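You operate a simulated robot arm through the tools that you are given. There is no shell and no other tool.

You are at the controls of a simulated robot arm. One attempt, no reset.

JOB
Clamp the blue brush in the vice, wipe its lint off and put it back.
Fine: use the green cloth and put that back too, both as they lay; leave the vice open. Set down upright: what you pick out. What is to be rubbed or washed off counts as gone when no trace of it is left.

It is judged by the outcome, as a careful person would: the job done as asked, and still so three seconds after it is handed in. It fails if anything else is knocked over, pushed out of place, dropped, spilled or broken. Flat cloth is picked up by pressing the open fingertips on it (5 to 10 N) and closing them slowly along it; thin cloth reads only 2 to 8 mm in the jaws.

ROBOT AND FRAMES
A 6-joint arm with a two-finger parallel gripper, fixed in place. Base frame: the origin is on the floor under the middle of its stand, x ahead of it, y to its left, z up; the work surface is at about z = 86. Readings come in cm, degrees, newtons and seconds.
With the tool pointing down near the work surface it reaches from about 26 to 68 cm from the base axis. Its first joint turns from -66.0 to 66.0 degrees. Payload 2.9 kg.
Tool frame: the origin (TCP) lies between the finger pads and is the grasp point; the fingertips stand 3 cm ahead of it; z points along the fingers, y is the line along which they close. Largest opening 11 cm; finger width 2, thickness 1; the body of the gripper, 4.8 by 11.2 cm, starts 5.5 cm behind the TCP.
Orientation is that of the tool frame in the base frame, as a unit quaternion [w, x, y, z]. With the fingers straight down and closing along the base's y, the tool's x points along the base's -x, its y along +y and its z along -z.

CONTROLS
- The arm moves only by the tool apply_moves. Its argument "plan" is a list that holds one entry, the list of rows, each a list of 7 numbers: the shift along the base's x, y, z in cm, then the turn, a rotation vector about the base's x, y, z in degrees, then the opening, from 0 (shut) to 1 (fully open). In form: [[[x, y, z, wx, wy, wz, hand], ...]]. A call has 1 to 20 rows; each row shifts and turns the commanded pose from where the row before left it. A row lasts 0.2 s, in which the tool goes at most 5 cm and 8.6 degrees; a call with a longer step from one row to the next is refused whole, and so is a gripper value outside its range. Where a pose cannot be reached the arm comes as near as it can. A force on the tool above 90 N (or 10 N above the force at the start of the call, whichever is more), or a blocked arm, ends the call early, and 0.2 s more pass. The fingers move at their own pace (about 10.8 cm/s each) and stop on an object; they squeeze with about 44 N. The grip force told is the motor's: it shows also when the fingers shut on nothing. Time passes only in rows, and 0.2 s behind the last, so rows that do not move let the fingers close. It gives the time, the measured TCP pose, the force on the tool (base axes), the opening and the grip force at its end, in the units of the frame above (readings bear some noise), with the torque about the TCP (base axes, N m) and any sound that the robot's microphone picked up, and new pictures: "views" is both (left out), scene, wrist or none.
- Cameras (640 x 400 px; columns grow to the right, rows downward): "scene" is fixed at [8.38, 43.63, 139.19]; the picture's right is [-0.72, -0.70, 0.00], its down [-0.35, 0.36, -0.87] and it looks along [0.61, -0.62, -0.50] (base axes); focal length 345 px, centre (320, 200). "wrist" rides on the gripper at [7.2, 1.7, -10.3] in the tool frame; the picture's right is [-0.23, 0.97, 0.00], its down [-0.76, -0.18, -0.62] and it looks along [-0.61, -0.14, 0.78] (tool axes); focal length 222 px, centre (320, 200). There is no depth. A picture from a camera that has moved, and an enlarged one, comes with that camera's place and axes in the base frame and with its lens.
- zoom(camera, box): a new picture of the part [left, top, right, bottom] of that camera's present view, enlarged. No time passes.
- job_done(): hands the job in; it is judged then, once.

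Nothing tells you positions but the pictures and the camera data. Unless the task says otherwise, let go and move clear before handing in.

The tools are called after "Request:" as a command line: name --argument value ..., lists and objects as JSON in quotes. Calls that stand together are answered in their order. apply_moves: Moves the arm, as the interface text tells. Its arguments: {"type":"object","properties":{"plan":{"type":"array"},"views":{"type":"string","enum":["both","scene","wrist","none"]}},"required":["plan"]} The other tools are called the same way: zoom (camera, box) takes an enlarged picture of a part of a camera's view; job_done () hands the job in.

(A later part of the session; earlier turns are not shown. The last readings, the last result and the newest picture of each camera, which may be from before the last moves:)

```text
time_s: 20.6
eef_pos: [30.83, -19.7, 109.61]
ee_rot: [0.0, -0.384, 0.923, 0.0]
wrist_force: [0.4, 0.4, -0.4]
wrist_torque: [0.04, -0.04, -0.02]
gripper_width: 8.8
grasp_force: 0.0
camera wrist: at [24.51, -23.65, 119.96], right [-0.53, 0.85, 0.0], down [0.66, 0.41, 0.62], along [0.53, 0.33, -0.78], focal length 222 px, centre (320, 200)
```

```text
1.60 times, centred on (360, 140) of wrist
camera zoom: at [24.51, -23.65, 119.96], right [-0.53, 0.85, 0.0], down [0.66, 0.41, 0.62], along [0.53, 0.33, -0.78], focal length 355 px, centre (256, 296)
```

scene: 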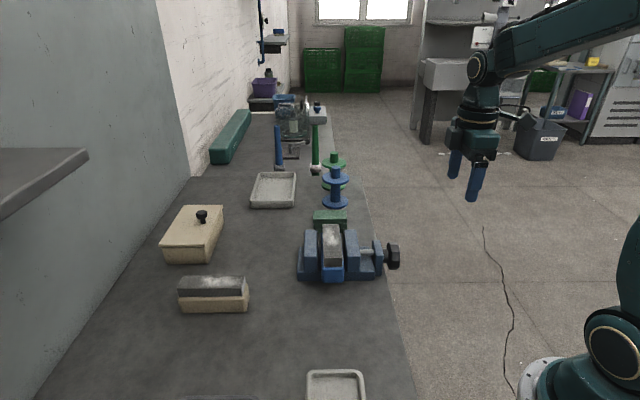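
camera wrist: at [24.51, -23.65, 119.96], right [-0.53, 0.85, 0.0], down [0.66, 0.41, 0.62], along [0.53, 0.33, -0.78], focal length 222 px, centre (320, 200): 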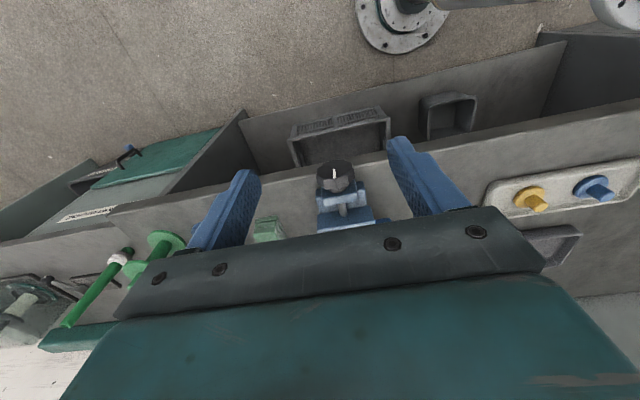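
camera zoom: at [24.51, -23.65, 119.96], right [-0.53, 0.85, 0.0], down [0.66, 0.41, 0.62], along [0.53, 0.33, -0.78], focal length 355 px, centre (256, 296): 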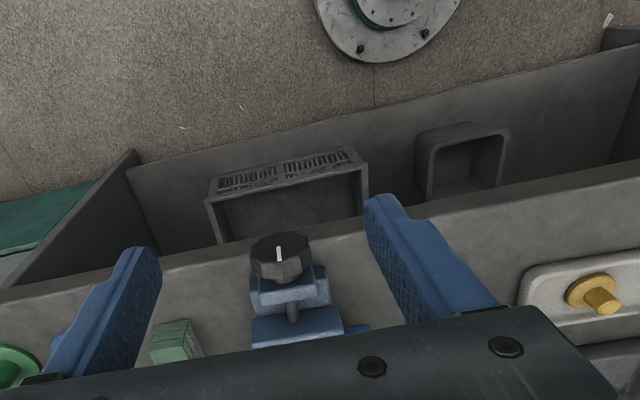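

The knob face shows a white index mark, which is handy for counting turns. I'll now pitch the tool from pointing down to horizontal along (0.7, 0.7), in two halves.

Request:
apply_moves --plan '[[[0.25, 0.24, 0, 5.785, -5.785, 0, 0.8], [0.25, 0.24, 0, 5.785, -5.785, 0, 0.8], [0.25, 0.24, 0, 5.785, -5.785, 0, 0.8], [0.25, 0.24, 0, 5.785, -5.785, 0, 0.8], [0.25, 0.24, 0, 5.785, -5.785, 0, 0.8], [0, 0, 0, 0, 0, 0, 0.8]]]' --views "both"

```text
time_s: 22.0
eef_pos: [32.22, -18.46, 109.45]
ee_rot: [0.323, -0.359, 0.865, 0.135]
wrist_force: [-0.3, -0.4, 0.2]
wrist_torque: [-0.01, 0.02, -0.03]
gripper_width: 8.82
grasp_force: 0.1
camera wrist: at [22.37, -25.89, 112.63], right [-0.57, 0.81, 0.15], down [0.24, -0.01, 0.97], along [0.79, 0.59, -0.19], focal length 222 px, centre (320, 200)
```

scene: 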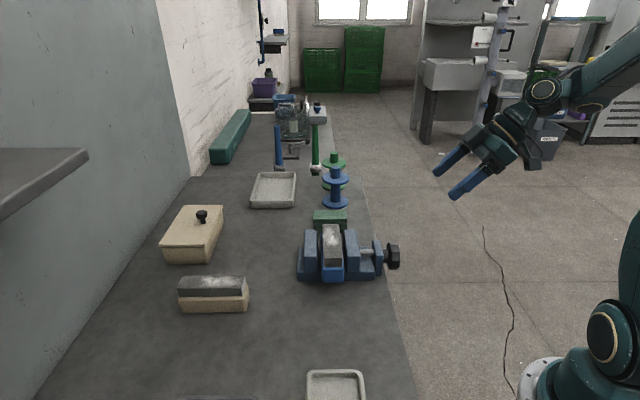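
wrist: 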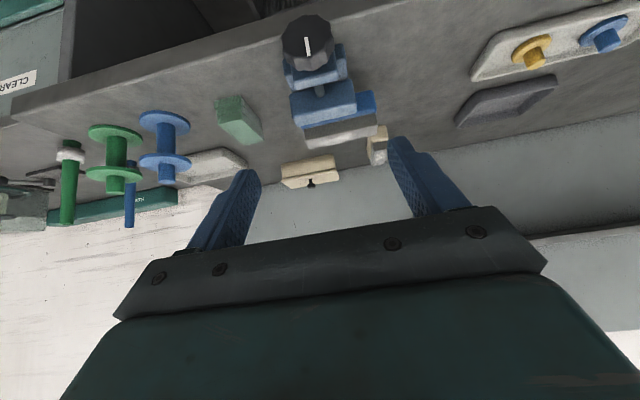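

The tilt works. I'll continue to fully horizontal.

Request:
apply_moves --plan '[[[0.25, 0.24, 0, 5.785, -5.785, 0, 0.8], [0.25, 0.24, 0, 5.785, -5.785, 0, 0.8], [0.25, 0.24, 0, 5.785, -5.785, 0, 0.8], [0.25, 0.24, 0, 5.785, -5.785, 0, 0.8], [0.25, 0.24, 0, 5.785, -5.785, 0, 0.8], [0.25, 0.24, 0, 5.785, -5.785, 0, 0.8], [0, 0, 0, 0, 0, 0, 0.8], [0, 0, 0, 0, 0, 0, 0.8]]]' --views "both"

Request:
zoom --camera "wrist" --box '[160, 0, 460, 160]'

```text
time_s: 23.8
eef_pos: [34.3, -13.1, 105.6]
ee_rot: [0.596, -0.288, 0.71, 0.24]
wrist_force: [0.7, 1.2, 0.2]
wrist_torque: [0.03, -0.01, 0.0]
gripper_width: 8.8
grasp_force: 0.1
out of reach, approached as far as the arm can: row 2, 3, 4, 5, 6
camera wrist: at [24.92, -19.9, 100.2], right [-0.65, 0.73, 0.22], down [-0.22, -0.46, 0.86], along [0.73, 0.51, 0.46], focal length 222 px, centre (320, 200)
```

scene: 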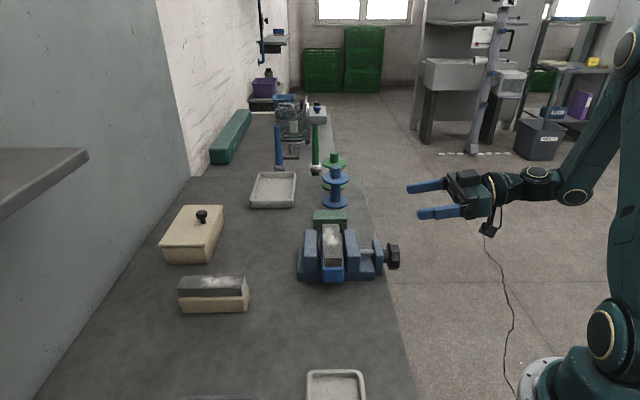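
wrist: 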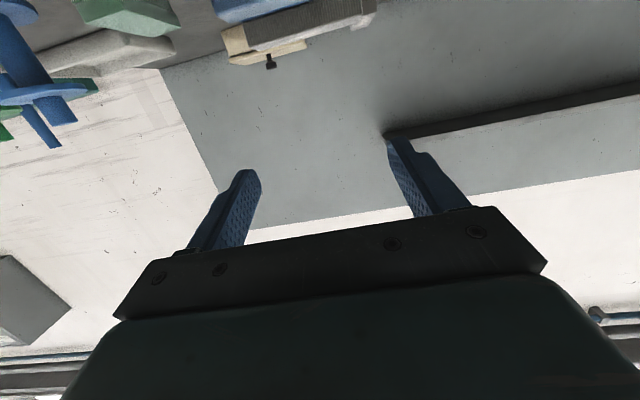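

```text
2.13 times, centred on (310, 80) of wrist
camera zoom: at [24.92, -19.9, 100.2], right [-0.65, 0.73, 0.22], down [-0.22, -0.46, 0.86], along [0.73, 0.51, 0.46], focal length 474 px, centre (341, 456)
```

zoom: 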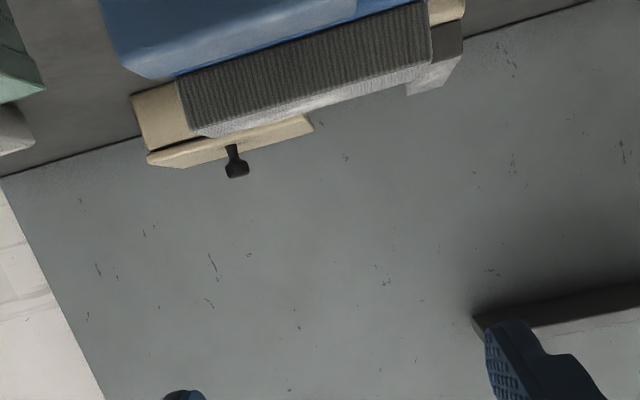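

The arm couldn't quite reach that pose, probably because of a wrist roll limit. I'll try rolling about the tool axis to see whether the error shrinks.

Request:
apply_moves --plan '[[[0, 0, 0, 5.6, 5.6, 0, 0.8], [0, 0, 0, 5.6, 5.6, 0, 0.8], [0, 0, 0, 5.6, 5.6, 0, 0.8], [0, 0, 0, 5.6, 5.6, 0, 0.8], [0, 0, 0, 5.6, 5.6, 0, 0.8], [0, 0, 0, 5.6, 5.6, 0, 0.8], [0, 0, 0, 0, 0, 0, 0.8]]]' --views "scene"

```text
time_s: 25.4
eef_pos: [33.35, -10.38, 102.24]
ee_rot: [0.424, -0.025, 0.754, 0.501]
wrist_force: [0.2, -0.2, -0.1]
wrist_torque: [-0.01, 0.01, 0.02]
gripper_width: 8.8
grasp_force: 0.1
out of reach, approached as far as the arm can: row 2, 3, 4, 5, 6
```

scene: 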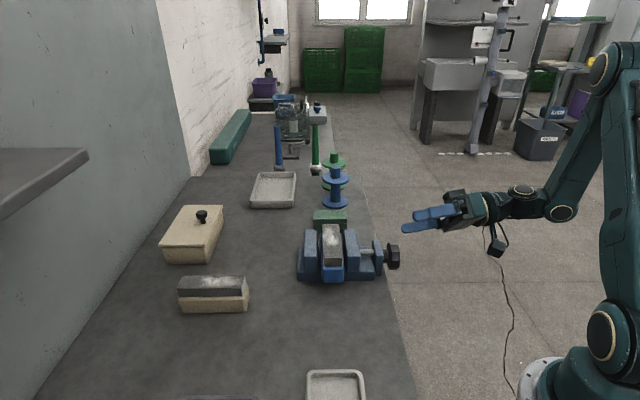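

Request:
apply_moves --plan '[[[1.8, 1.8, -1, 0, 0, 0, 0.8], [1.8, 1.8, -1, 0, 0, 0, 0.8], [0, 0, 0, 0, 0, 0, 0.8], [0, 0, 0, 0, 0, 0, 0.8]]]' --views "scene"

```text
time_s: 26.4
eef_pos: [36.9, -6.74, 100.39]
ee_rot: [0.425, -0.025, 0.752, 0.503]
wrist_force: [-1.2, -0.6, 0.4]
wrist_torque: [0.03, -0.01, -0.02]
gripper_width: 8.79
grasp_force: 0.0
```

scene: 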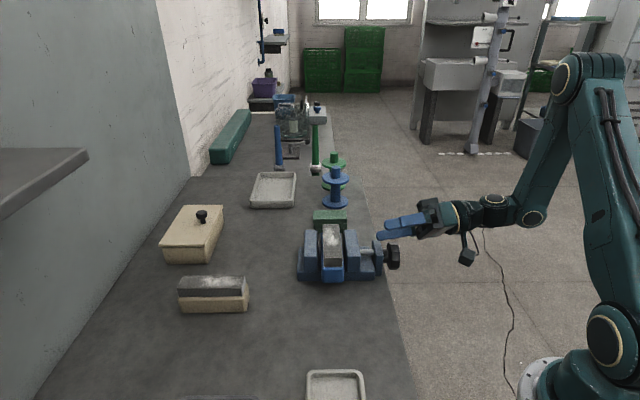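

The commanded pose resets to what was actually reached, and this spot is reachable. I'll shift towards a point above the knob and straighten the tool axis to (0.7, 0.7, 0).

Request:
apply_moves --plan '[[[0.6, -2.0, 0, 0, 0, 0, 0.8], [0.6, -2.0, 0, 0, 0, 0, 0.8], [0, -1.9, 0, 0, 0, 0, 0.8], [0, 0, 0, 1.9, -1.9, -2.2, 0.8], [0, 0, 0, 1.9, -1.9, -2.2, 0.8], [0, 0, 0, 1.9, -1.9, -2.2, 0.8], [0, 0, 0, 0, 0, 0, 0.8]]]' --views "both"

```text
time_s: 28.0
eef_pos: [31.94, -8.11, 96.21]
ee_rot: [0.487, 0.012, 0.707, 0.512]
wrist_force: [-0.1, 0.0, 0.9]
wrist_torque: [0.04, -0.02, 0.01]
gripper_width: 8.79
grasp_force: 0.0
out of reach, approached as far as the arm can: row 2, 3, 4, 5, 6
camera wrist: at [20.03, -10.84, 92.49], right [-0.35, 0.35, 0.87], down [0.05, -0.92, 0.39], along [0.94, 0.18, 0.3], focal length 222 px, centre (320, 200)
```

scene: 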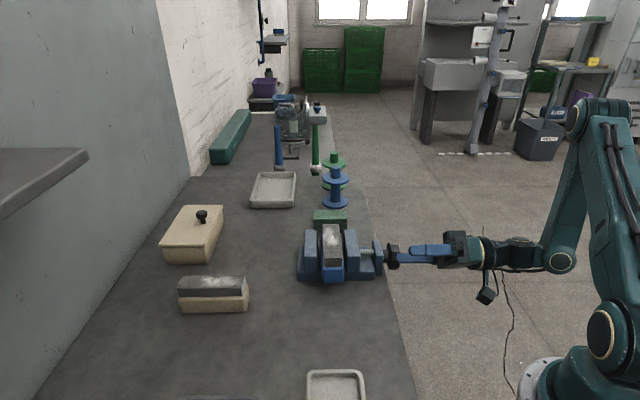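
wrist: 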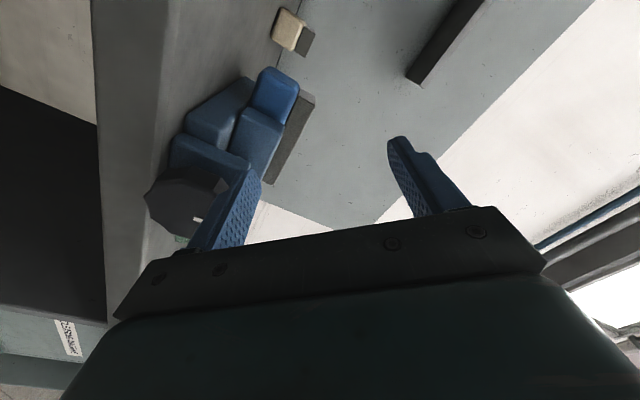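

The arm can't comfortably hold the horizontal pose, so I'll change approach. I'll go back to tool-down and turn the knob from above by tilting the gripper about the knob's axis. First I'll back off upward and return to tool-down.

Request:
apply_moves --plan '[[[0, 0, 2, -5.785, 5.785, 0, 0.8], [0, 0, 2, -5.785, 5.785, 0, 0.8], [0, 0, 2, -5.785, 5.785, 0, 0.8], [0, 0, 2, -5.785, 5.785, 0, 0.8], [0, 0, 2, -5.785, 5.785, 0, 0.8], [0, 0, 2, -5.785, 5.785, 0, 0.8], [0, 0, 0, 0, 0, 0, 0.8]]]' --views "scene"

```text
time_s: 29.6
eef_pos: [31.99, -8.05, 108.02]
ee_rot: [0.243, 0.019, 0.936, 0.256]
wrist_force: [0.4, 0.1, 0.5]
wrist_torque: [0.0, -0.02, -0.02]
gripper_width: 8.81
grasp_force: 0.0
```

scene: 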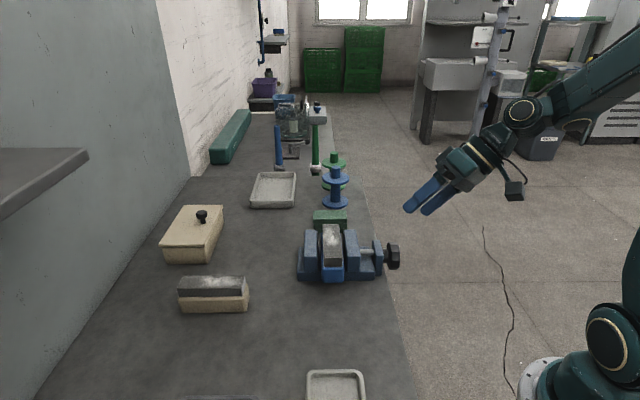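

Request:
apply_moves --plan '[[[0.5, -0.3, 0, -5.83, 5.83, 0, 0.8], [0.5, -0.3, 0, -5.83, 5.83, 0, 0.8], [0.5, -0.3, 0, -5.83, 5.83, 0, 0.8], [0.5, -0.3, 0, -5.83, 5.83, 0, 0.8], [0.5, -0.3, 0, -5.83, 5.83, 0, 0.8], [0, 0, 0, 0, 0, 8, 0.8], [0, 0, 0, 0, 0, 8, 0.8], [0, 0, 0, 0, 0, 8, 0.8], [0, 0, 0, 0, 0, 8, 0.8], [0, 0, 0, 0, 0, 8, 0.8], [0, 0, 0, 0, 0, 7, 0.8], [0, 0, 0, 0, 0, 0, 0.8]]]' --views "both"

Request:
zoom --camera "wrist" --box '[200, 80, 480, 240]'

```text
time_s: 32.2
eef_pos: [34.37, -9.54, 108.0]
ee_rot: [0.0, -0.38, 0.925, 0.0]
wrist_force: [0.4, -0.6, 0.0]
wrist_torque: [-0.02, -0.01, 0.0]
gripper_width: 8.81
grasp_force: 0.1
camera wrist: at [28.03, -13.38, 118.42], right [-0.52, 0.85, 0.0], down [0.67, 0.41, 0.62], along [0.53, 0.33, -0.78], focal length 222 px, centre (320, 200)
```

scene: 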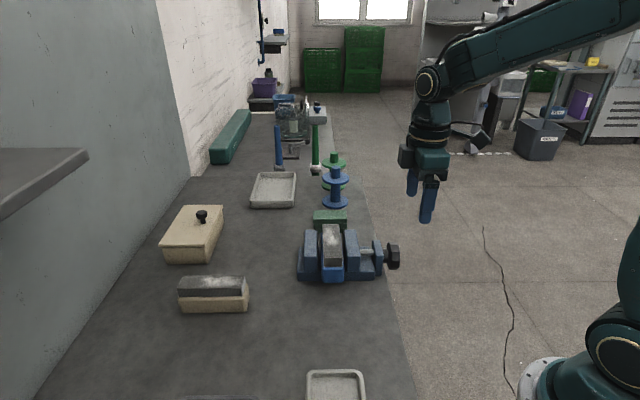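
wrist: 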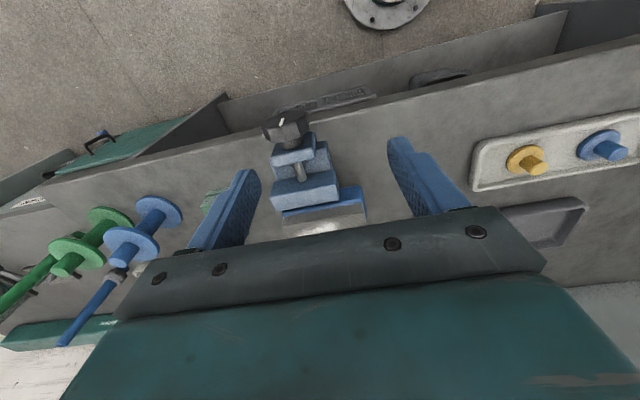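

```text
2.29 times, centred on (340, 160) of wrist
camera zoom: at [28.03, -13.38, 118.42], right [-0.52, 0.85, 0.0], down [0.67, 0.41, 0.62], along [0.53, 0.33, -0.78], focal length 508 px, centre (274, 291)
```

zoom: 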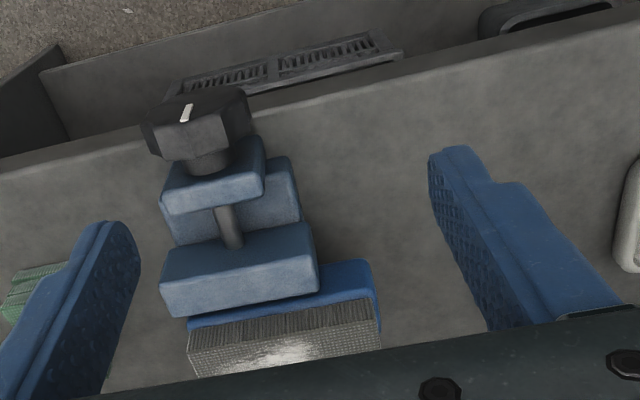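

Tool is down again with fingers set to straddle the knob across its axis. I'll move above the knob and look closely.

Request:
apply_moves --plan '[[[2.3, -1.1, -2, 0, 0, 0.3, 0.8], [2.3, -1.1, -2, 0, 0, 0, 0.8], [0, 0, -3, 0, 0, 0, 0.8], [0, 0, 0, 0, 0, 0, 0.8]]]' --views "both"

Request:
zoom --camera "wrist" --box '[200, 80, 440, 240]'

Request:
zoom --camera "scene" --box '[340, 160, 440, 285]'

```text
time_s: 33.2
eef_pos: [39.04, -11.74, 100.96]
ee_rot: [0.0, -0.382, 0.924, 0.001]
wrist_force: [1.4, 0.4, 0.0]
wrist_torque: [0.02, 0.0, -0.01]
gripper_width: 8.79
grasp_force: 0.1
camera wrist: at [32.71, -15.62, 111.37], right [-0.53, 0.85, 0.0], down [0.67, 0.41, 0.62], along [0.53, 0.33, -0.78], focal length 222 px, centre (320, 200)
```

scene: 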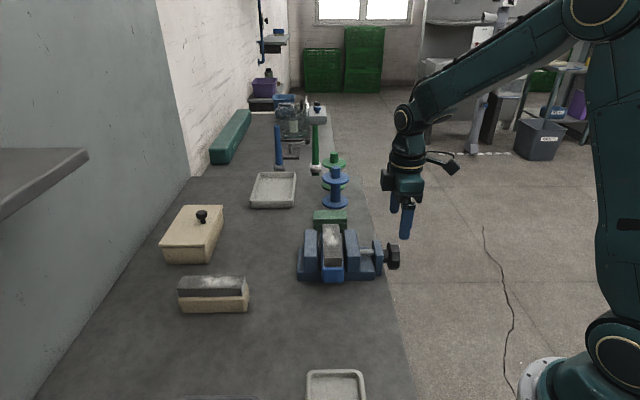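
wrist: 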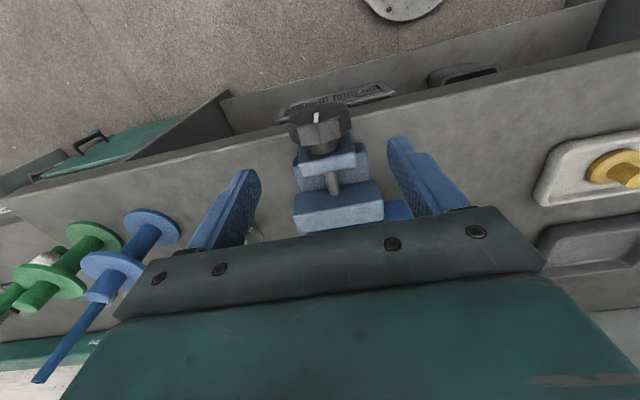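

```text
2.50 times, centred on (320, 160) of wrist
camera zoom: at [32.71, -15.62, 111.37], right [-0.53, 0.85, 0.0], down [0.67, 0.41, 0.62], along [0.53, 0.33, -0.78], focal length 555 px, centre (320, 300)
```

zoom: 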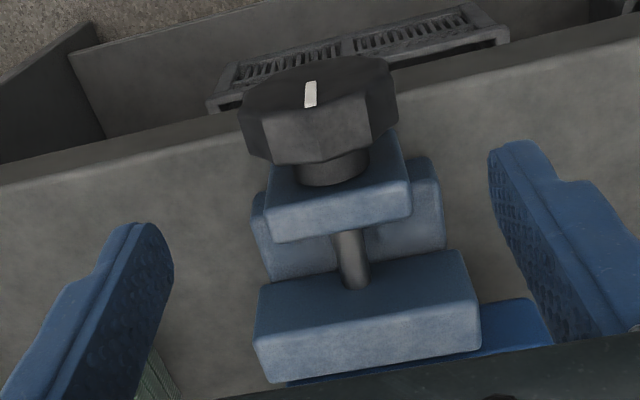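

```text
3.20 times, centred on (390, 222) of scene
camera zoom: at [8.39, 43.63, 139.19], right [-0.72, -0.7, 0.0], down [-0.35, 0.36, -0.87], along [0.61, -0.62, -0.5], focal length 1103 px, centre (96, 128)
```

zoom: 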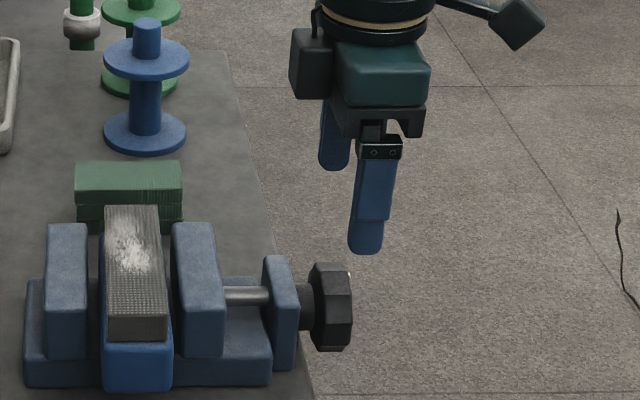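

Request:
zoom --camera "scene" --box '[378, 238, 408, 276]'

Request:
zoom --camera "wrist" --box '[280, 90, 360, 165]'

```text
10.53 times, centred on (393, 257) of scene
camera zoom: at [8.39, 43.63, 139.19], right [-0.72, -0.7, 0.0], down [-0.35, 0.36, -0.87], along [0.61, -0.62, -0.5], focal length 3628 px, centre (-448, -400)
```

zoom: 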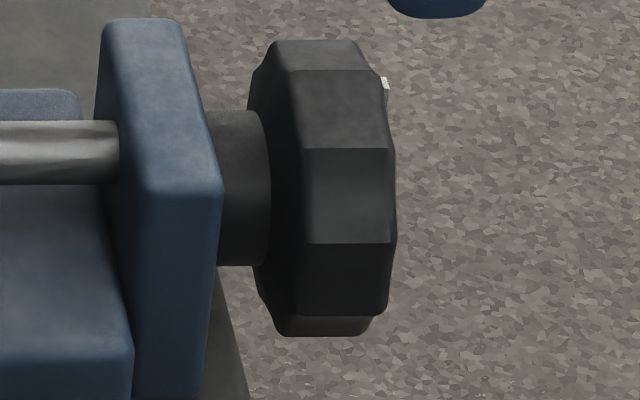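

```text
5.33 times, centred on (320, 128) of wrist
camera zoom: at [32.71, -15.62, 111.37], right [-0.53, 0.85, 0.0], down [0.67, 0.41, 0.62], along [0.53, 0.33, -0.78], focal length 1185 px, centre (320, 587)
```

zoom: 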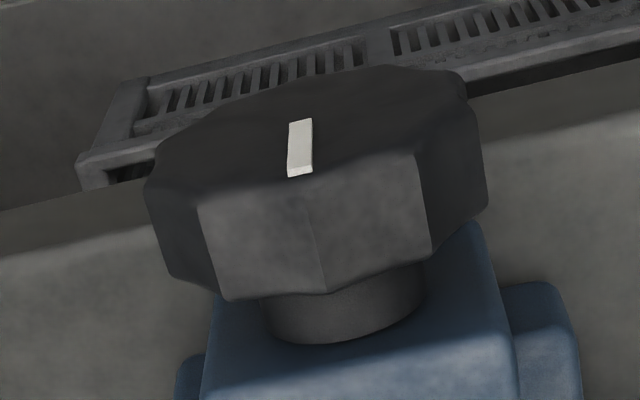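

The knob is a 10-sided disc about 6 cm across the flats, centred near fwd 61 and z 89.35, with flats facing my fingers. I'll descend around it.

Request:
apply_moves --plan '[[[0, 0, -4, 0, 0, 0, 0.8], [0, 0, -4, 0, 0, 0, 0.8], [0, 0, -3.5, 0, 0, 0, 0.8], [0, 0, 0, 0, 0, 0, 0.8], [0, 0, 0, 0, 0, 0, 0.8]]]' --views "both"

Request:
zoom --camera "scene" --box '[340, 190, 440, 290]'

Request:
zoom --camera "wrist" --box '[180, 80, 460, 240]'

```text
time_s: 34.4
eef_pos: [38.89, -11.62, 89.51]
ee_rot: [0.0, -0.382, 0.924, 0.0]
wrist_force: [0.5, -0.8, 0.2]
wrist_torque: [-0.01, 0.02, 0.02]
gripper_width: 8.81
grasp_force: 0.1
camera wrist: at [32.52, -15.49, 99.95], right [-0.53, 0.85, 0.0], down [0.67, 0.41, 0.62], along [0.53, 0.33, -0.78], focal length 222 px, centre (320, 200)
```

scene: 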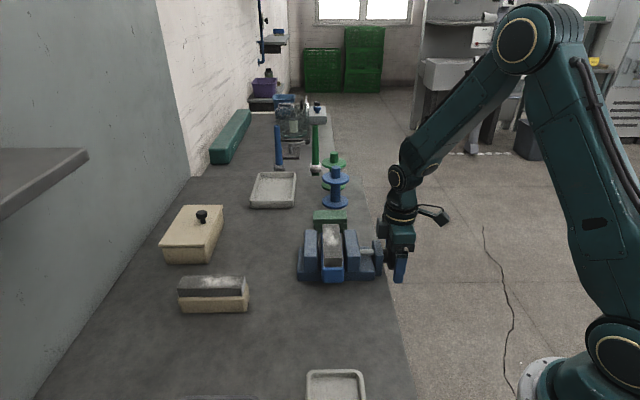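
wrist: 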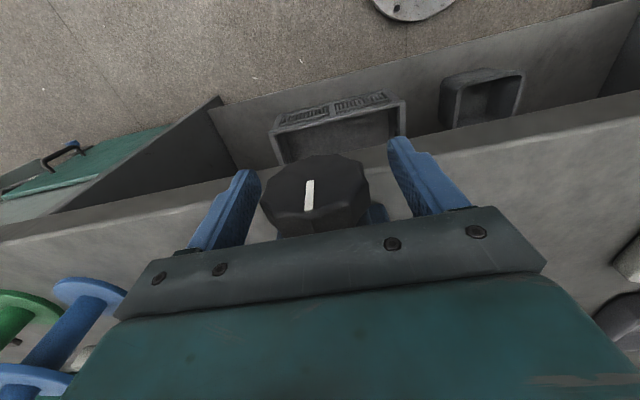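

```text
4.00 times, centred on (390, 240) of scene
camera zoom: at [8.38, 43.63, 139.19], right [-0.72, -0.7, 0.0], down [-0.35, 0.36, -0.87], along [0.61, -0.62, -0.5], focal length 1379 px, centre (40, 40)
```

zoom: 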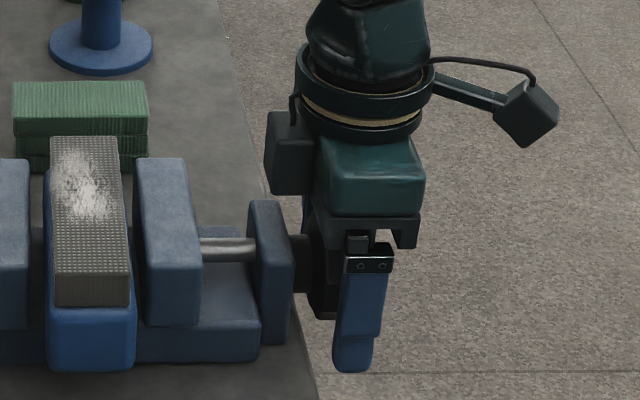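

```text
2.29 times, centred on (320, 160) of wrist
camera zoom: at [32.52, -15.49, 99.95], right [-0.53, 0.85, 0.0], down [0.67, 0.41, 0.62], along [0.53, 0.33, -0.78], focal length 508 px, centre (320, 291)
```

zoom: 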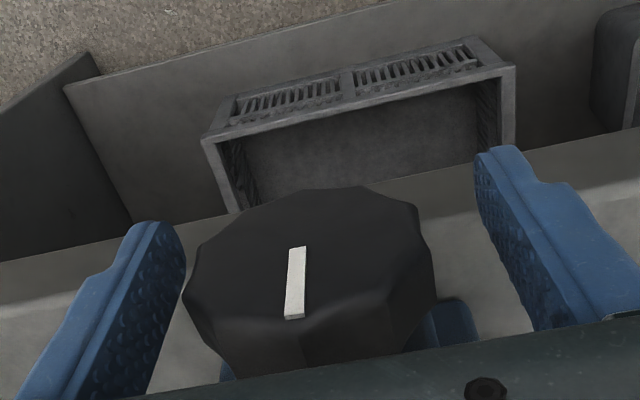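

The fingers straddle the knob, which sits about 2 mm towards +h. I'll recentre and close on its flats.

Request:
apply_moves --plan '[[[0.17, -0.17, -0.1, 0, 0, 0, 0.8], [0, 0, 0, 0, 0, 0, 0.65], [0, 0, 0, 0, 0, 0, 0.58], [0, 0, 0, 0, 0, 0, 0.54], [0, 0, 0, 0, 0, 0, 0.5], [0, 0, 0, 0, 0, 0, 0.3], [0, 0, 0, 0, 0, 0, 0]]]' --views "wrist"

Request:
zoom --camera "wrist" --box '[180, 80, 460, 240]'

```text
time_s: 36.0
eef_pos: [39.1, -11.86, 89.55]
ee_rot: [0.0, -0.382, 0.924, 0.001]
wrist_force: [-0.4, -0.6, -1.8]
wrist_torque: [0.01, 0.02, 0.31]
gripper_width: 5.97
grasp_force: 45.3
camera wrist: at [32.77, -15.72, 99.83], right [-0.53, 0.85, 0.0], down [0.67, 0.41, 0.62], along [0.53, 0.33, -0.78], focal length 222 px, centre (320, 200)
```

wrist: 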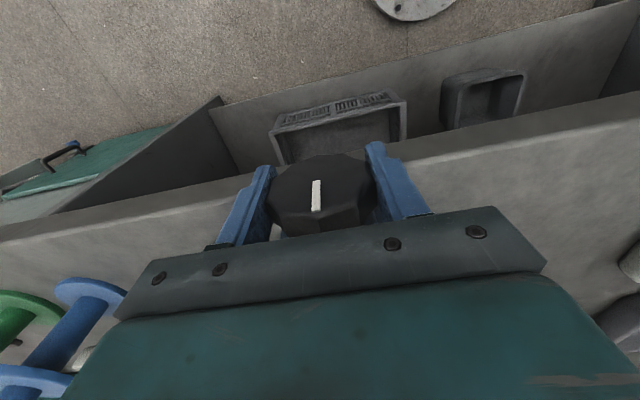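

```text
2.29 times, centred on (320, 160) of wrist
camera zoom: at [32.77, -15.72, 99.83], right [-0.53, 0.85, 0.0], down [0.67, 0.41, 0.62], along [0.53, 0.33, -0.78], focal length 508 px, centre (320, 291)
```

zoom: 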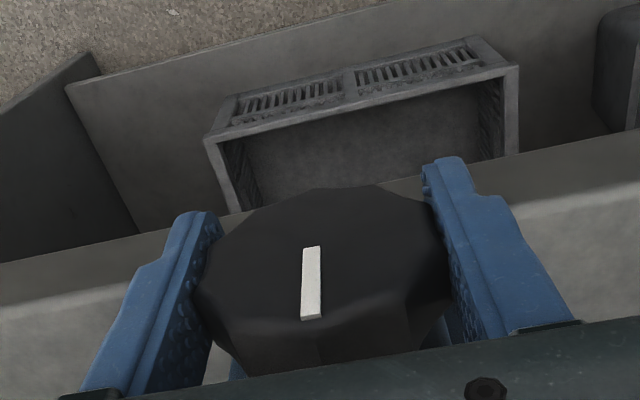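

I'm gripping the knob flats (5.97 cm). As a test I'll turn clockwise as seen from the knob side, about 36°, and check whether the jaw moves in.

Request:
apply_moves --plan '[[[0, 0, 0, 5.1, 5.1, 0, 0], [0, 0, 0, 5.1, 5.1, 0, 0], [0, 0, 0, 5.1, 5.1, 0, 0], [0, 0, 0, 5.1, 5.1, 0, 0], [0, 0, 0, 5.1, 5.1, 0, 0], [0, 0, 0, 0, 0, 0, 0]]]' --views "both"

Request:
zoom --camera "scene" --box '[290, 190, 430, 290]'

Request:
zoom --camera "wrist" --box '[180, 80, 460, 240]'

```text
time_s: 37.4
eef_pos: [39.03, -11.84, 89.49]
ee_rot: [-0.121, -0.363, 0.878, 0.288]
wrist_force: [-13.0, 8.3, -5.3]
wrist_torque: [0.58, -0.59, -0.08]
gripper_width: 5.96
grasp_force: 45.3
camera wrist: at [37.32, -20.29, 98.84], right [-0.39, 0.72, 0.58], down [0.9, 0.18, 0.39], along [0.18, 0.68, -0.71], focal length 222 px, centre (320, 200)
```

scene: 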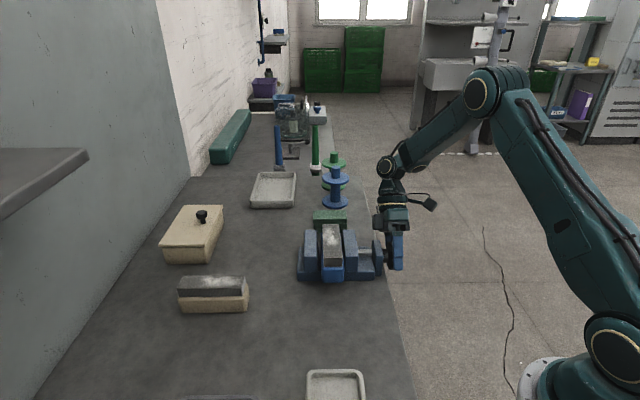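
wrist: 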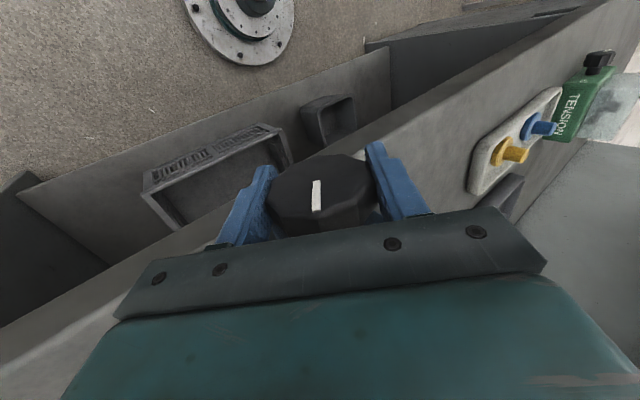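

```text
4.00 times, centred on (360, 240) of scene
camera zoom: at [8.36, 43.65, 139.18], right [-0.72, -0.7, 0.0], down [-0.35, 0.36, -0.87], along [0.61, -0.62, -0.5], focal length 1379 px, centre (160, 40)
```

zoom: 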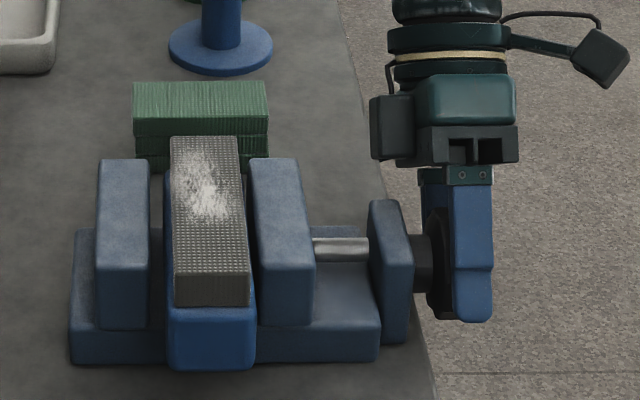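

```text
2.29 times, centred on (320, 160) of wrist
camera zoom: at [37.32, -20.29, 98.84], right [-0.39, 0.72, 0.58], down [0.9, 0.18, 0.39], along [0.18, 0.68, -0.71], focal length 508 px, centre (320, 291)
```

zoom: 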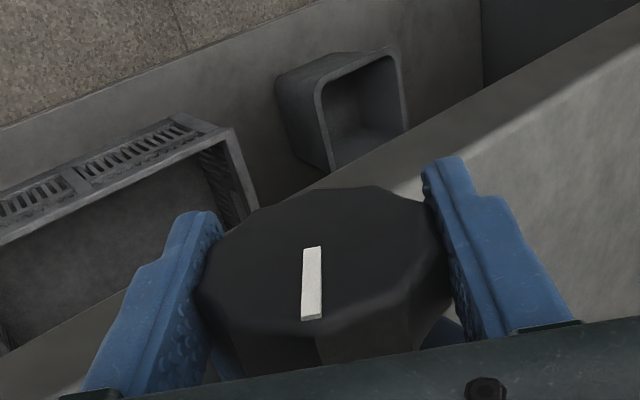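

The knob turned with the gripper. I'll measure how far the jaw moved.

Request:
zoom --camera "scene" --box '[290, 215, 410, 290]'

```text
5.33 times, centred on (350, 252) of scene
camera zoom: at [8.36, 43.65, 139.18], right [-0.72, -0.7, 0.0], down [-0.35, 0.36, -0.87], along [0.61, -0.62, -0.5], focal length 1838 px, centre (160, -80)
```

zoom: 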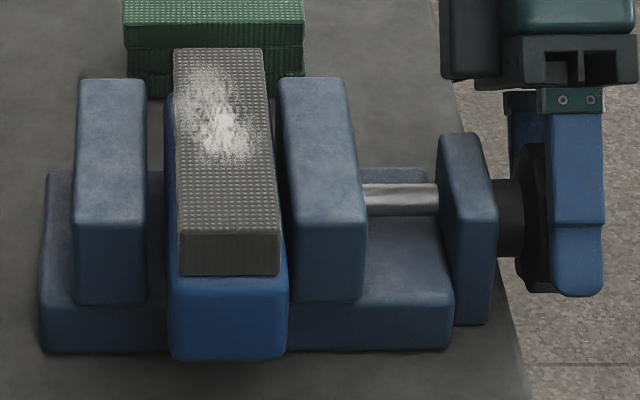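

Direction confirmed: the jaw advanced about 0.38 cm for 36°. I'll release, swing back 72° about the knob axis and regrip.

Request:
apply_moves --plan '[[[0, 0, 0, 0, 0, 0, 0.6], [0, 0, 0, 0, 0, 0, 0.75], [0, 0, 0, 0, 0, 0, 0.75], [0, 0, 0, -5.657, -5.657, 0, 0.75], [0, 0, 0, -5.657, -5.657, 0, 0.75], [0, 0, 0, -5.657, -5.657, 0, 0.75], [0, 0, 0, -5.657, -5.657, 0, 0.75], [0, 0, 0, -5.657, -5.657, 0, 0.75], [0, 0, 0, -5.657, -5.657, 0, 0.75], [0, 0, 0, -5.657, -5.657, 0, 0.75], [0, 0, 0, -5.657, -5.657, 0, 0.75], [0, 0, 0, -5.657, -5.657, 0, 0.75], [0, 0, 0, 0, 0, 0, 0.75]]]' --views "both"

Request:
zoom --camera "wrist" --box '[180, 80, 460, 240]'

Request:
zoom --camera "scene" --box '[290, 190, 430, 290]'

```text
time_s: 40.2
eef_pos: [39.06, -11.88, 89.5]
ee_rot: [0.117, -0.363, 0.879, -0.285]
wrist_force: [-0.3, -0.1, 0.3]
wrist_torque: [-0.01, -0.01, 0.0]
gripper_width: 8.25
grasp_force: 0.0
camera wrist: at [28.72, -11.72, 96.9], right [-0.4, 0.72, -0.57], down [0.38, 0.69, 0.61], along [0.83, 0.02, -0.55], focal length 222 px, centre (320, 200)
```

scene: 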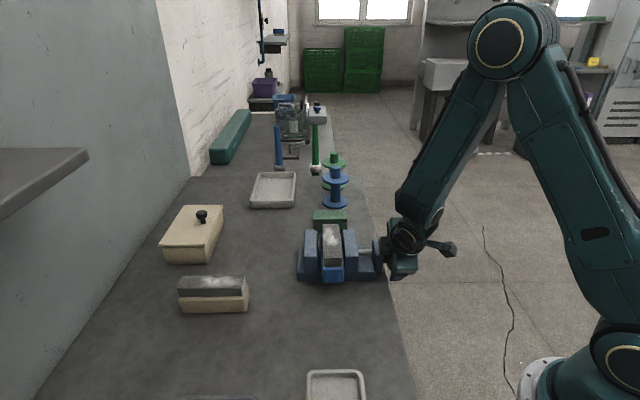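
wrist: 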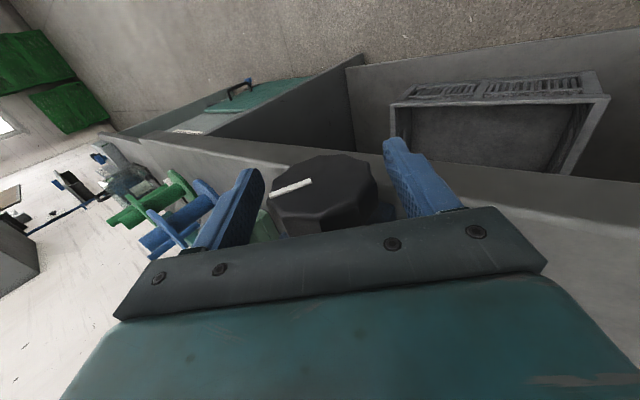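

```text
2.29 times, centred on (320, 160) of wrist
camera zoom: at [28.72, -11.72, 96.9], right [-0.4, 0.72, -0.57], down [0.38, 0.69, 0.61], along [0.83, 0.02, -0.55], focal length 508 px, centre (320, 291)
```

zoom: 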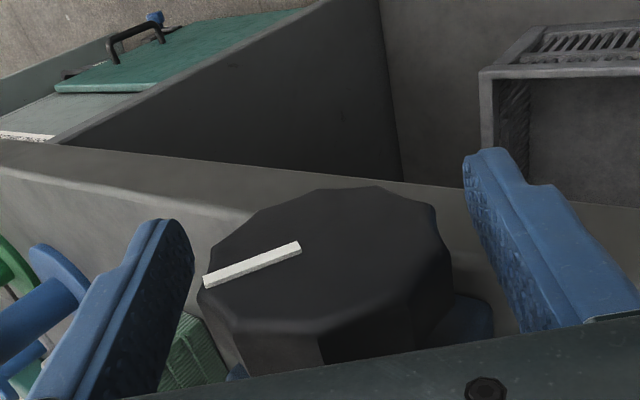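

```text
4.00 times, centred on (360, 240) of scene
camera zoom: at [8.38, 43.63, 139.19], right [-0.72, -0.7, 0.0], down [-0.35, 0.36, -0.87], along [0.61, -0.62, -0.5], focal length 1379 px, centre (160, 40)
```

zoom: 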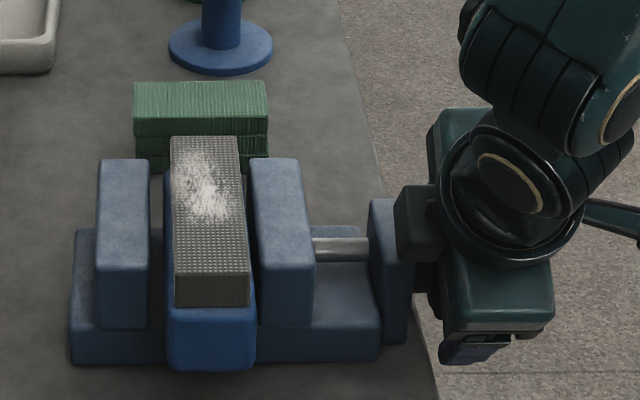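

The knob held its angle and its flats line up with the fingers again. I'll regrip and turn another 72°.

Request:
apply_moves --plan '[[[0, 0, 0, 0, 0, 0, 0.6], [0, 0, 0, 0, 0, 0, 0.52], [0, 0, 0, 0, 0, 0, 0.3], [0, 0, 0, 0, 0, 0, 0], [0, 0, 0, 5.657, 5.657, 0, 0], [0, 0, 0, 5.657, 5.657, 0, 0], [0, 0, 0, 5.657, 5.657, 0, 0], [0, 0, 0, 5.657, 5.657, 0, 0], [0, 0, 0, 5.657, 5.657, 0, 0], [0, 0, 0, 5.657, 5.657, 0, 0], [0, 0, 0, 5.657, 5.657, 0, 0], [0, 0, 0, 5.657, 5.657, 0, 0], [0, 0, 0, 5.657, 5.657, 0, 0], [0, 0, 0, 0, 0, 0, 0]]]' --views "both"

Request:
zoom --camera "scene" --box '[290, 215, 410, 290]'

Request:
zoom --camera "wrist" --box '[180, 80, 460, 240]'

```text
time_s: 43.2
eef_pos: [39.1, -11.84, 89.41]
ee_rot: [-0.121, -0.363, 0.878, 0.288]
wrist_force: [-18.9, 1.2, 6.1]
wrist_torque: [0.36, -0.37, -0.25]
gripper_width: 5.82
grasp_force: 45.1
camera wrist: at [37.3, -20.3, 98.85], right [-0.39, 0.72, 0.58], down [0.9, 0.18, 0.39], along [0.18, 0.68, -0.72], focal length 222 px, centre (320, 200)
```

scene: 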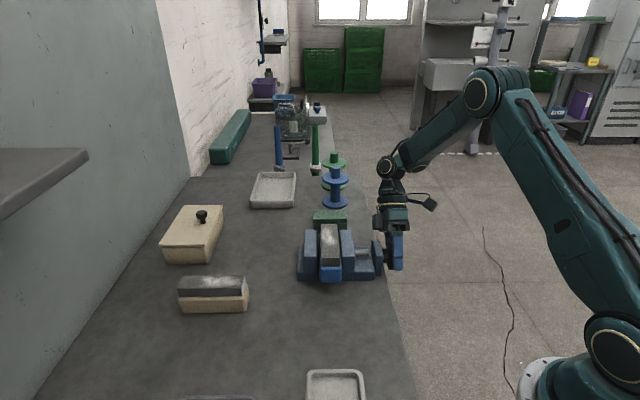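
wrist: 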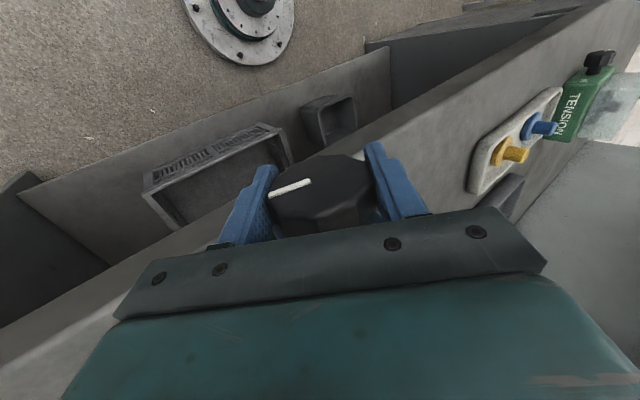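

```text
5.33 times, centred on (350, 252) of scene
camera zoom: at [8.33, 43.64, 139.19], right [-0.72, -0.7, 0.0], down [-0.35, 0.36, -0.87], along [0.61, -0.62, -0.5], focal length 1838 px, centre (160, -80)
```

zoom: 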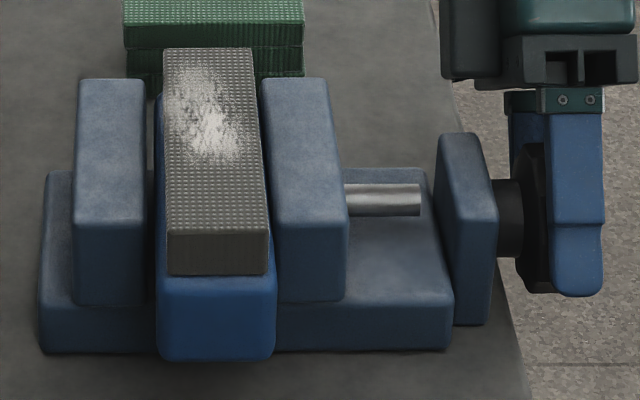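

```text
2.29 times, centred on (320, 160) of wrist
camera zoom: at [37.3, -20.3, 98.85], right [-0.39, 0.72, 0.58], down [0.9, 0.18, 0.39], along [0.18, 0.68, -0.72], focal length 508 px, centre (320, 291)
```

zoom: 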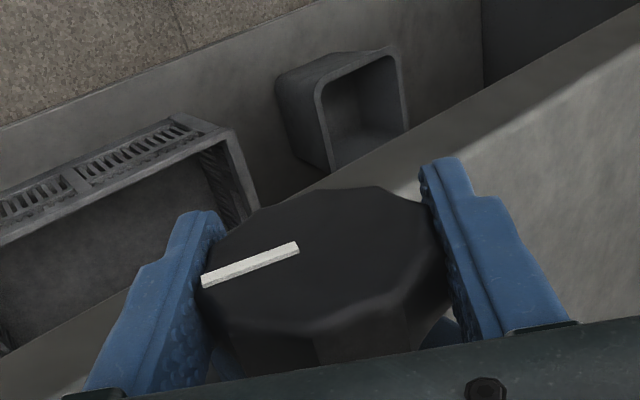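

The jaw has reached the brush and is sliding it towards the fixed jaw, with about 0.4 cm left. I'll regrip for another stroke.

Request:
apply_moves --plan '[[[0, 0, 0, 0, 0, 0, 0.6], [0, 0, 0, 0, 0, 0, 0.75], [0, 0, 0, 0, 0, 0, 0.75], [0, 0, 0, -5.657, -5.657, 0, 0.75], [0, 0, 0, -5.657, -5.657, 0, 0.75], [0, 0, 0, -5.657, -5.657, 0, 0.75], [0, 0, 0, -5.657, -5.657, 0, 0.75], [0, 0, 0, -5.657, -5.657, 0, 0.75], [0, 0, 0, -5.657, -5.657, 0, 0.75], [0, 0, 0, -5.657, -5.657, 0, 0.75], [0, 0, 0, -5.657, -5.657, 0, 0.75], [0, 0, 0, -5.657, -5.657, 0, 0.75], [0, 0, 0, 0, 0, 0, 0.6], [0, 0, 0, 0, 0, 0, 0.52], [0, 0, 0, 0, 0, 0, 0.3], [0, 0, 0, 0, 0, 0, 0], [0, 0, 0, 0, 0, 0, 0]]]' --views "both"

Request:
zoom --camera "wrist" --box '[180, 80, 460, 240]'

```text
time_s: 46.8
eef_pos: [39.11, -12.0, 89.49]
ee_rot: [0.117, -0.364, 0.879, -0.284]
wrist_force: [-2.7, 1.4, 0.6]
wrist_torque: [-0.07, 0.04, 0.41]
gripper_width: 5.92
grasp_force: 44.9
camera wrist: at [28.64, -11.77, 96.86], right [-0.4, 0.72, -0.57], down [0.38, 0.69, 0.61], along [0.83, 0.02, -0.55], focal length 222 px, centre (320, 200)
```

scene: 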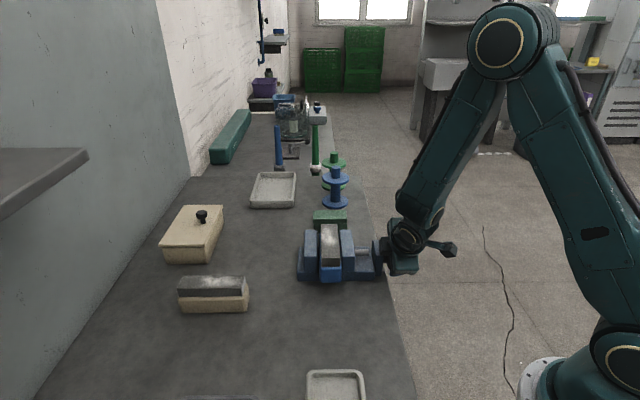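
wrist: 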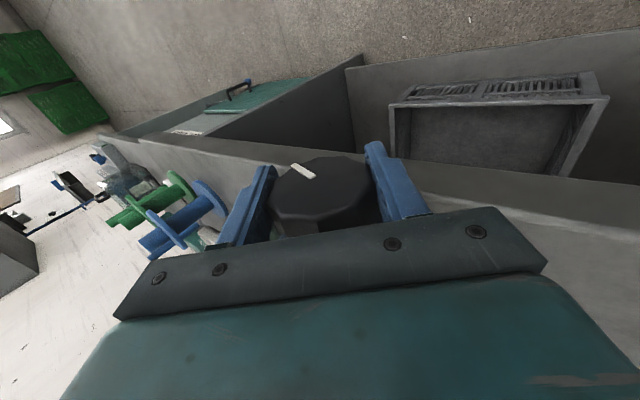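

```text
2.29 times, centred on (320, 160) of wrist
camera zoom: at [28.64, -11.77, 96.86], right [-0.4, 0.72, -0.57], down [0.38, 0.69, 0.61], along [0.83, 0.02, -0.55], focal length 508 px, centre (320, 291)
```

zoom: 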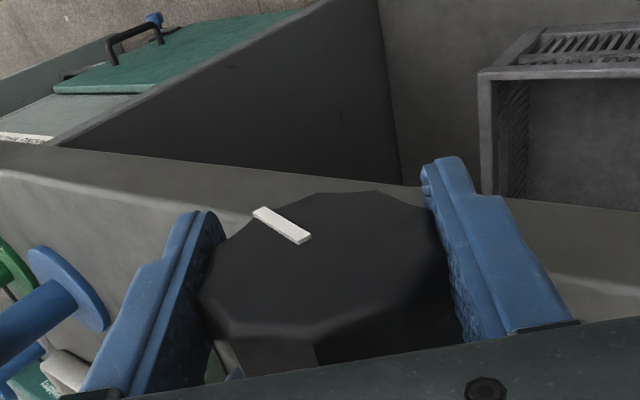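

Regripped after 108° in total. I'll turn 32° more, then check.

Request:
apply_moves --plan '[[[0, 0, 0, 5.657, 5.657, 0, 0], [0, 0, 0, 5.657, 5.657, 0, 0], [0, 0, 0, 5.657, 5.657, 0, 0], [0, 0, 0, 5.657, 5.657, 0, 0], [0, 0, 0, 0, 0, 0, 0]]]' --views "both"

Request:
zoom --camera "scene" --box '[290, 215, 410, 290]'

Request:
zoom --camera "wrist" --box '[180, 80, 460, 240]'

```text
time_s: 48.0
eef_pos: [39.04, -11.96, 89.5]
ee_rot: [0.012, -0.38, 0.924, -0.031]
wrist_force: [-4.7, -5.4, 1.1]
wrist_torque: [-0.71, 0.73, 0.57]
gripper_width: 5.94
grasp_force: 45.0
camera wrist: at [32.19, -15.3, 99.69], right [-0.52, 0.85, -0.06], down [0.64, 0.44, 0.63], along [0.57, 0.29, -0.77], focal length 222 px, centre (320, 200)
```

scene: 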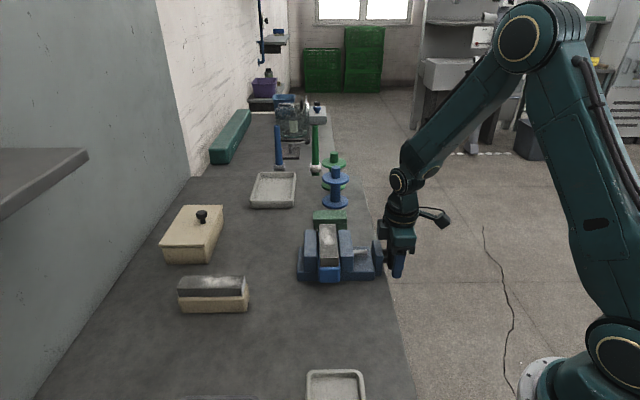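
wrist: 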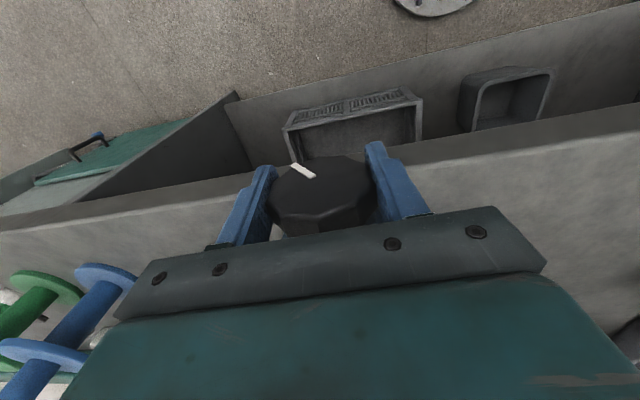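

```text
5.33 times, centred on (350, 252) of scene
camera zoom: at [8.37, 43.62, 139.19], right [-0.72, -0.7, 0.0], down [-0.35, 0.36, -0.87], along [0.61, -0.62, -0.5], focal length 1838 px, centre (160, -80)
```

zoom: 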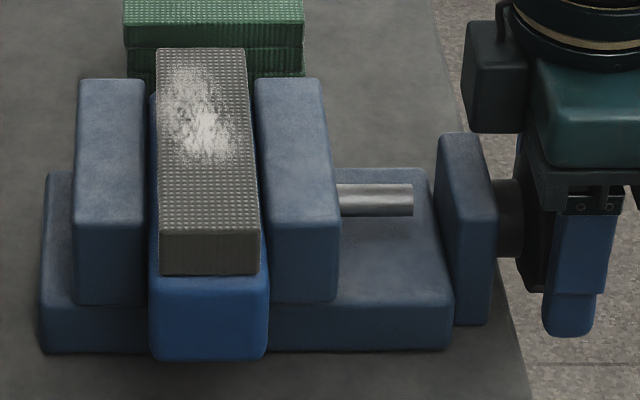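

```text
2.29 times, centred on (320, 160) of wrist
camera zoom: at [32.19, -15.3, 99.69], right [-0.52, 0.85, -0.06], down [0.64, 0.44, 0.63], along [0.57, 0.29, -0.77], focal length 508 px, centre (320, 291)
```

zoom: 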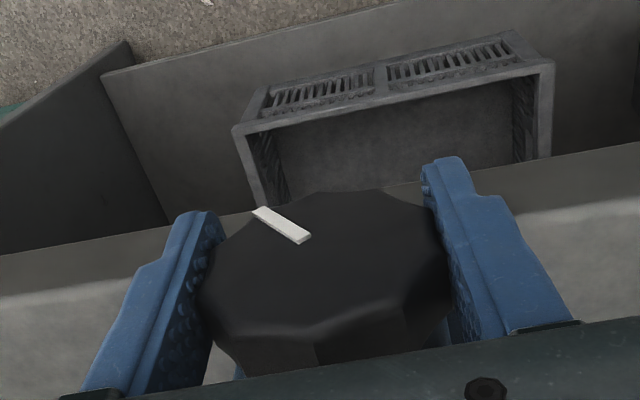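

The brush is nearly against the fixed jaw. I'll tighten in small steps while watching torque.

Request:
apply_moves --plan '[[[0, 0, 0, 2.83, 2.83, 0, 0], [0, 0, 0, 2.83, 2.83, 0, 0], [0, 0, 0, 0, 0, 0, 0]]]' --views "none"

```text
time_s: 48.8
eef_pos: [38.97, -11.89, 89.45]
ee_rot: [-0.015, -0.38, 0.924, 0.034]
wrist_force: [-18.0, -11.0, -1.0]
wrist_torque: [0.14, -0.39, 0.52]
gripper_width: 5.91
grasp_force: 44.8
```

Request:
apply_moves --plan '[[[0, 0, 0, 2.83, 2.83, 0, 0], [0, 0, 0, 2.83, 2.83, 0, 0], [0, 0, 0, 0, 0, 0, 0]]]' --views "none"

Request:
zoom --camera "scene" --box '[290, 215, 410, 290]'

Request:
zoom --camera "wrist" --box '[180, 80, 460, 240]'

```text
time_s: 49.6
eef_pos: [38.98, -12.01, 89.52]
ee_rot: [-0.043, -0.379, 0.919, 0.099]
wrist_force: [-21.1, -8.4, -3.8]
wrist_torque: [-0.7, -0.08, 0.41]
gripper_width: 5.93
grasp_force: 45.4
```

```text
5.33 times, centred on (350, 252) of scene
camera zoom: at [8.34, 43.61, 139.2], right [-0.72, -0.7, 0.0], down [-0.35, 0.36, -0.87], along [0.61, -0.62, -0.5], focal length 1838 px, centre (160, -80)
```

zoom: 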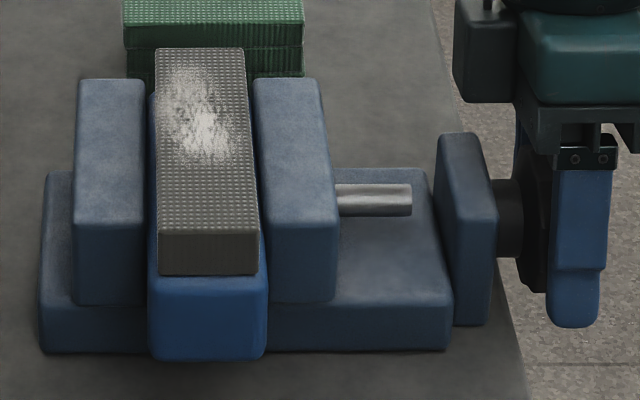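

```text
2.29 times, centred on (320, 160) of wrist
camera zoom: at [34.27, -17.34, 99.96], right [-0.51, 0.84, 0.21], down [0.76, 0.32, 0.57], along [0.41, 0.45, -0.8], focal length 508 px, centre (320, 291)
```

zoom: 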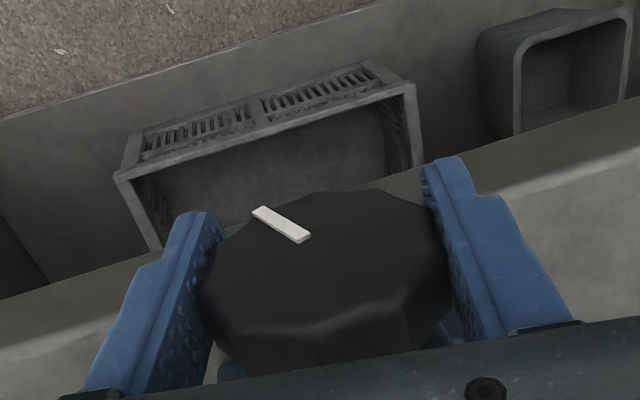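

The resisting torque is now about 0.55 N·m. I'll go a little further to make sure it is firm.

Request:
apply_moves --plan '[[[0, 0, 0, 2.83, 2.83, 0, 0], [0, 0, 0, 0, 0, 0, 0]]]' --views "none"

```text
time_s: 50.2
eef_pos: [39.06, -11.78, 89.47]
ee_rot: [-0.055, -0.38, 0.914, 0.131]
wrist_force: [-20.1, -0.2, 0.0]
wrist_torque: [-0.44, -0.37, 0.57]
gripper_width: 5.89
grasp_force: 45.0
```

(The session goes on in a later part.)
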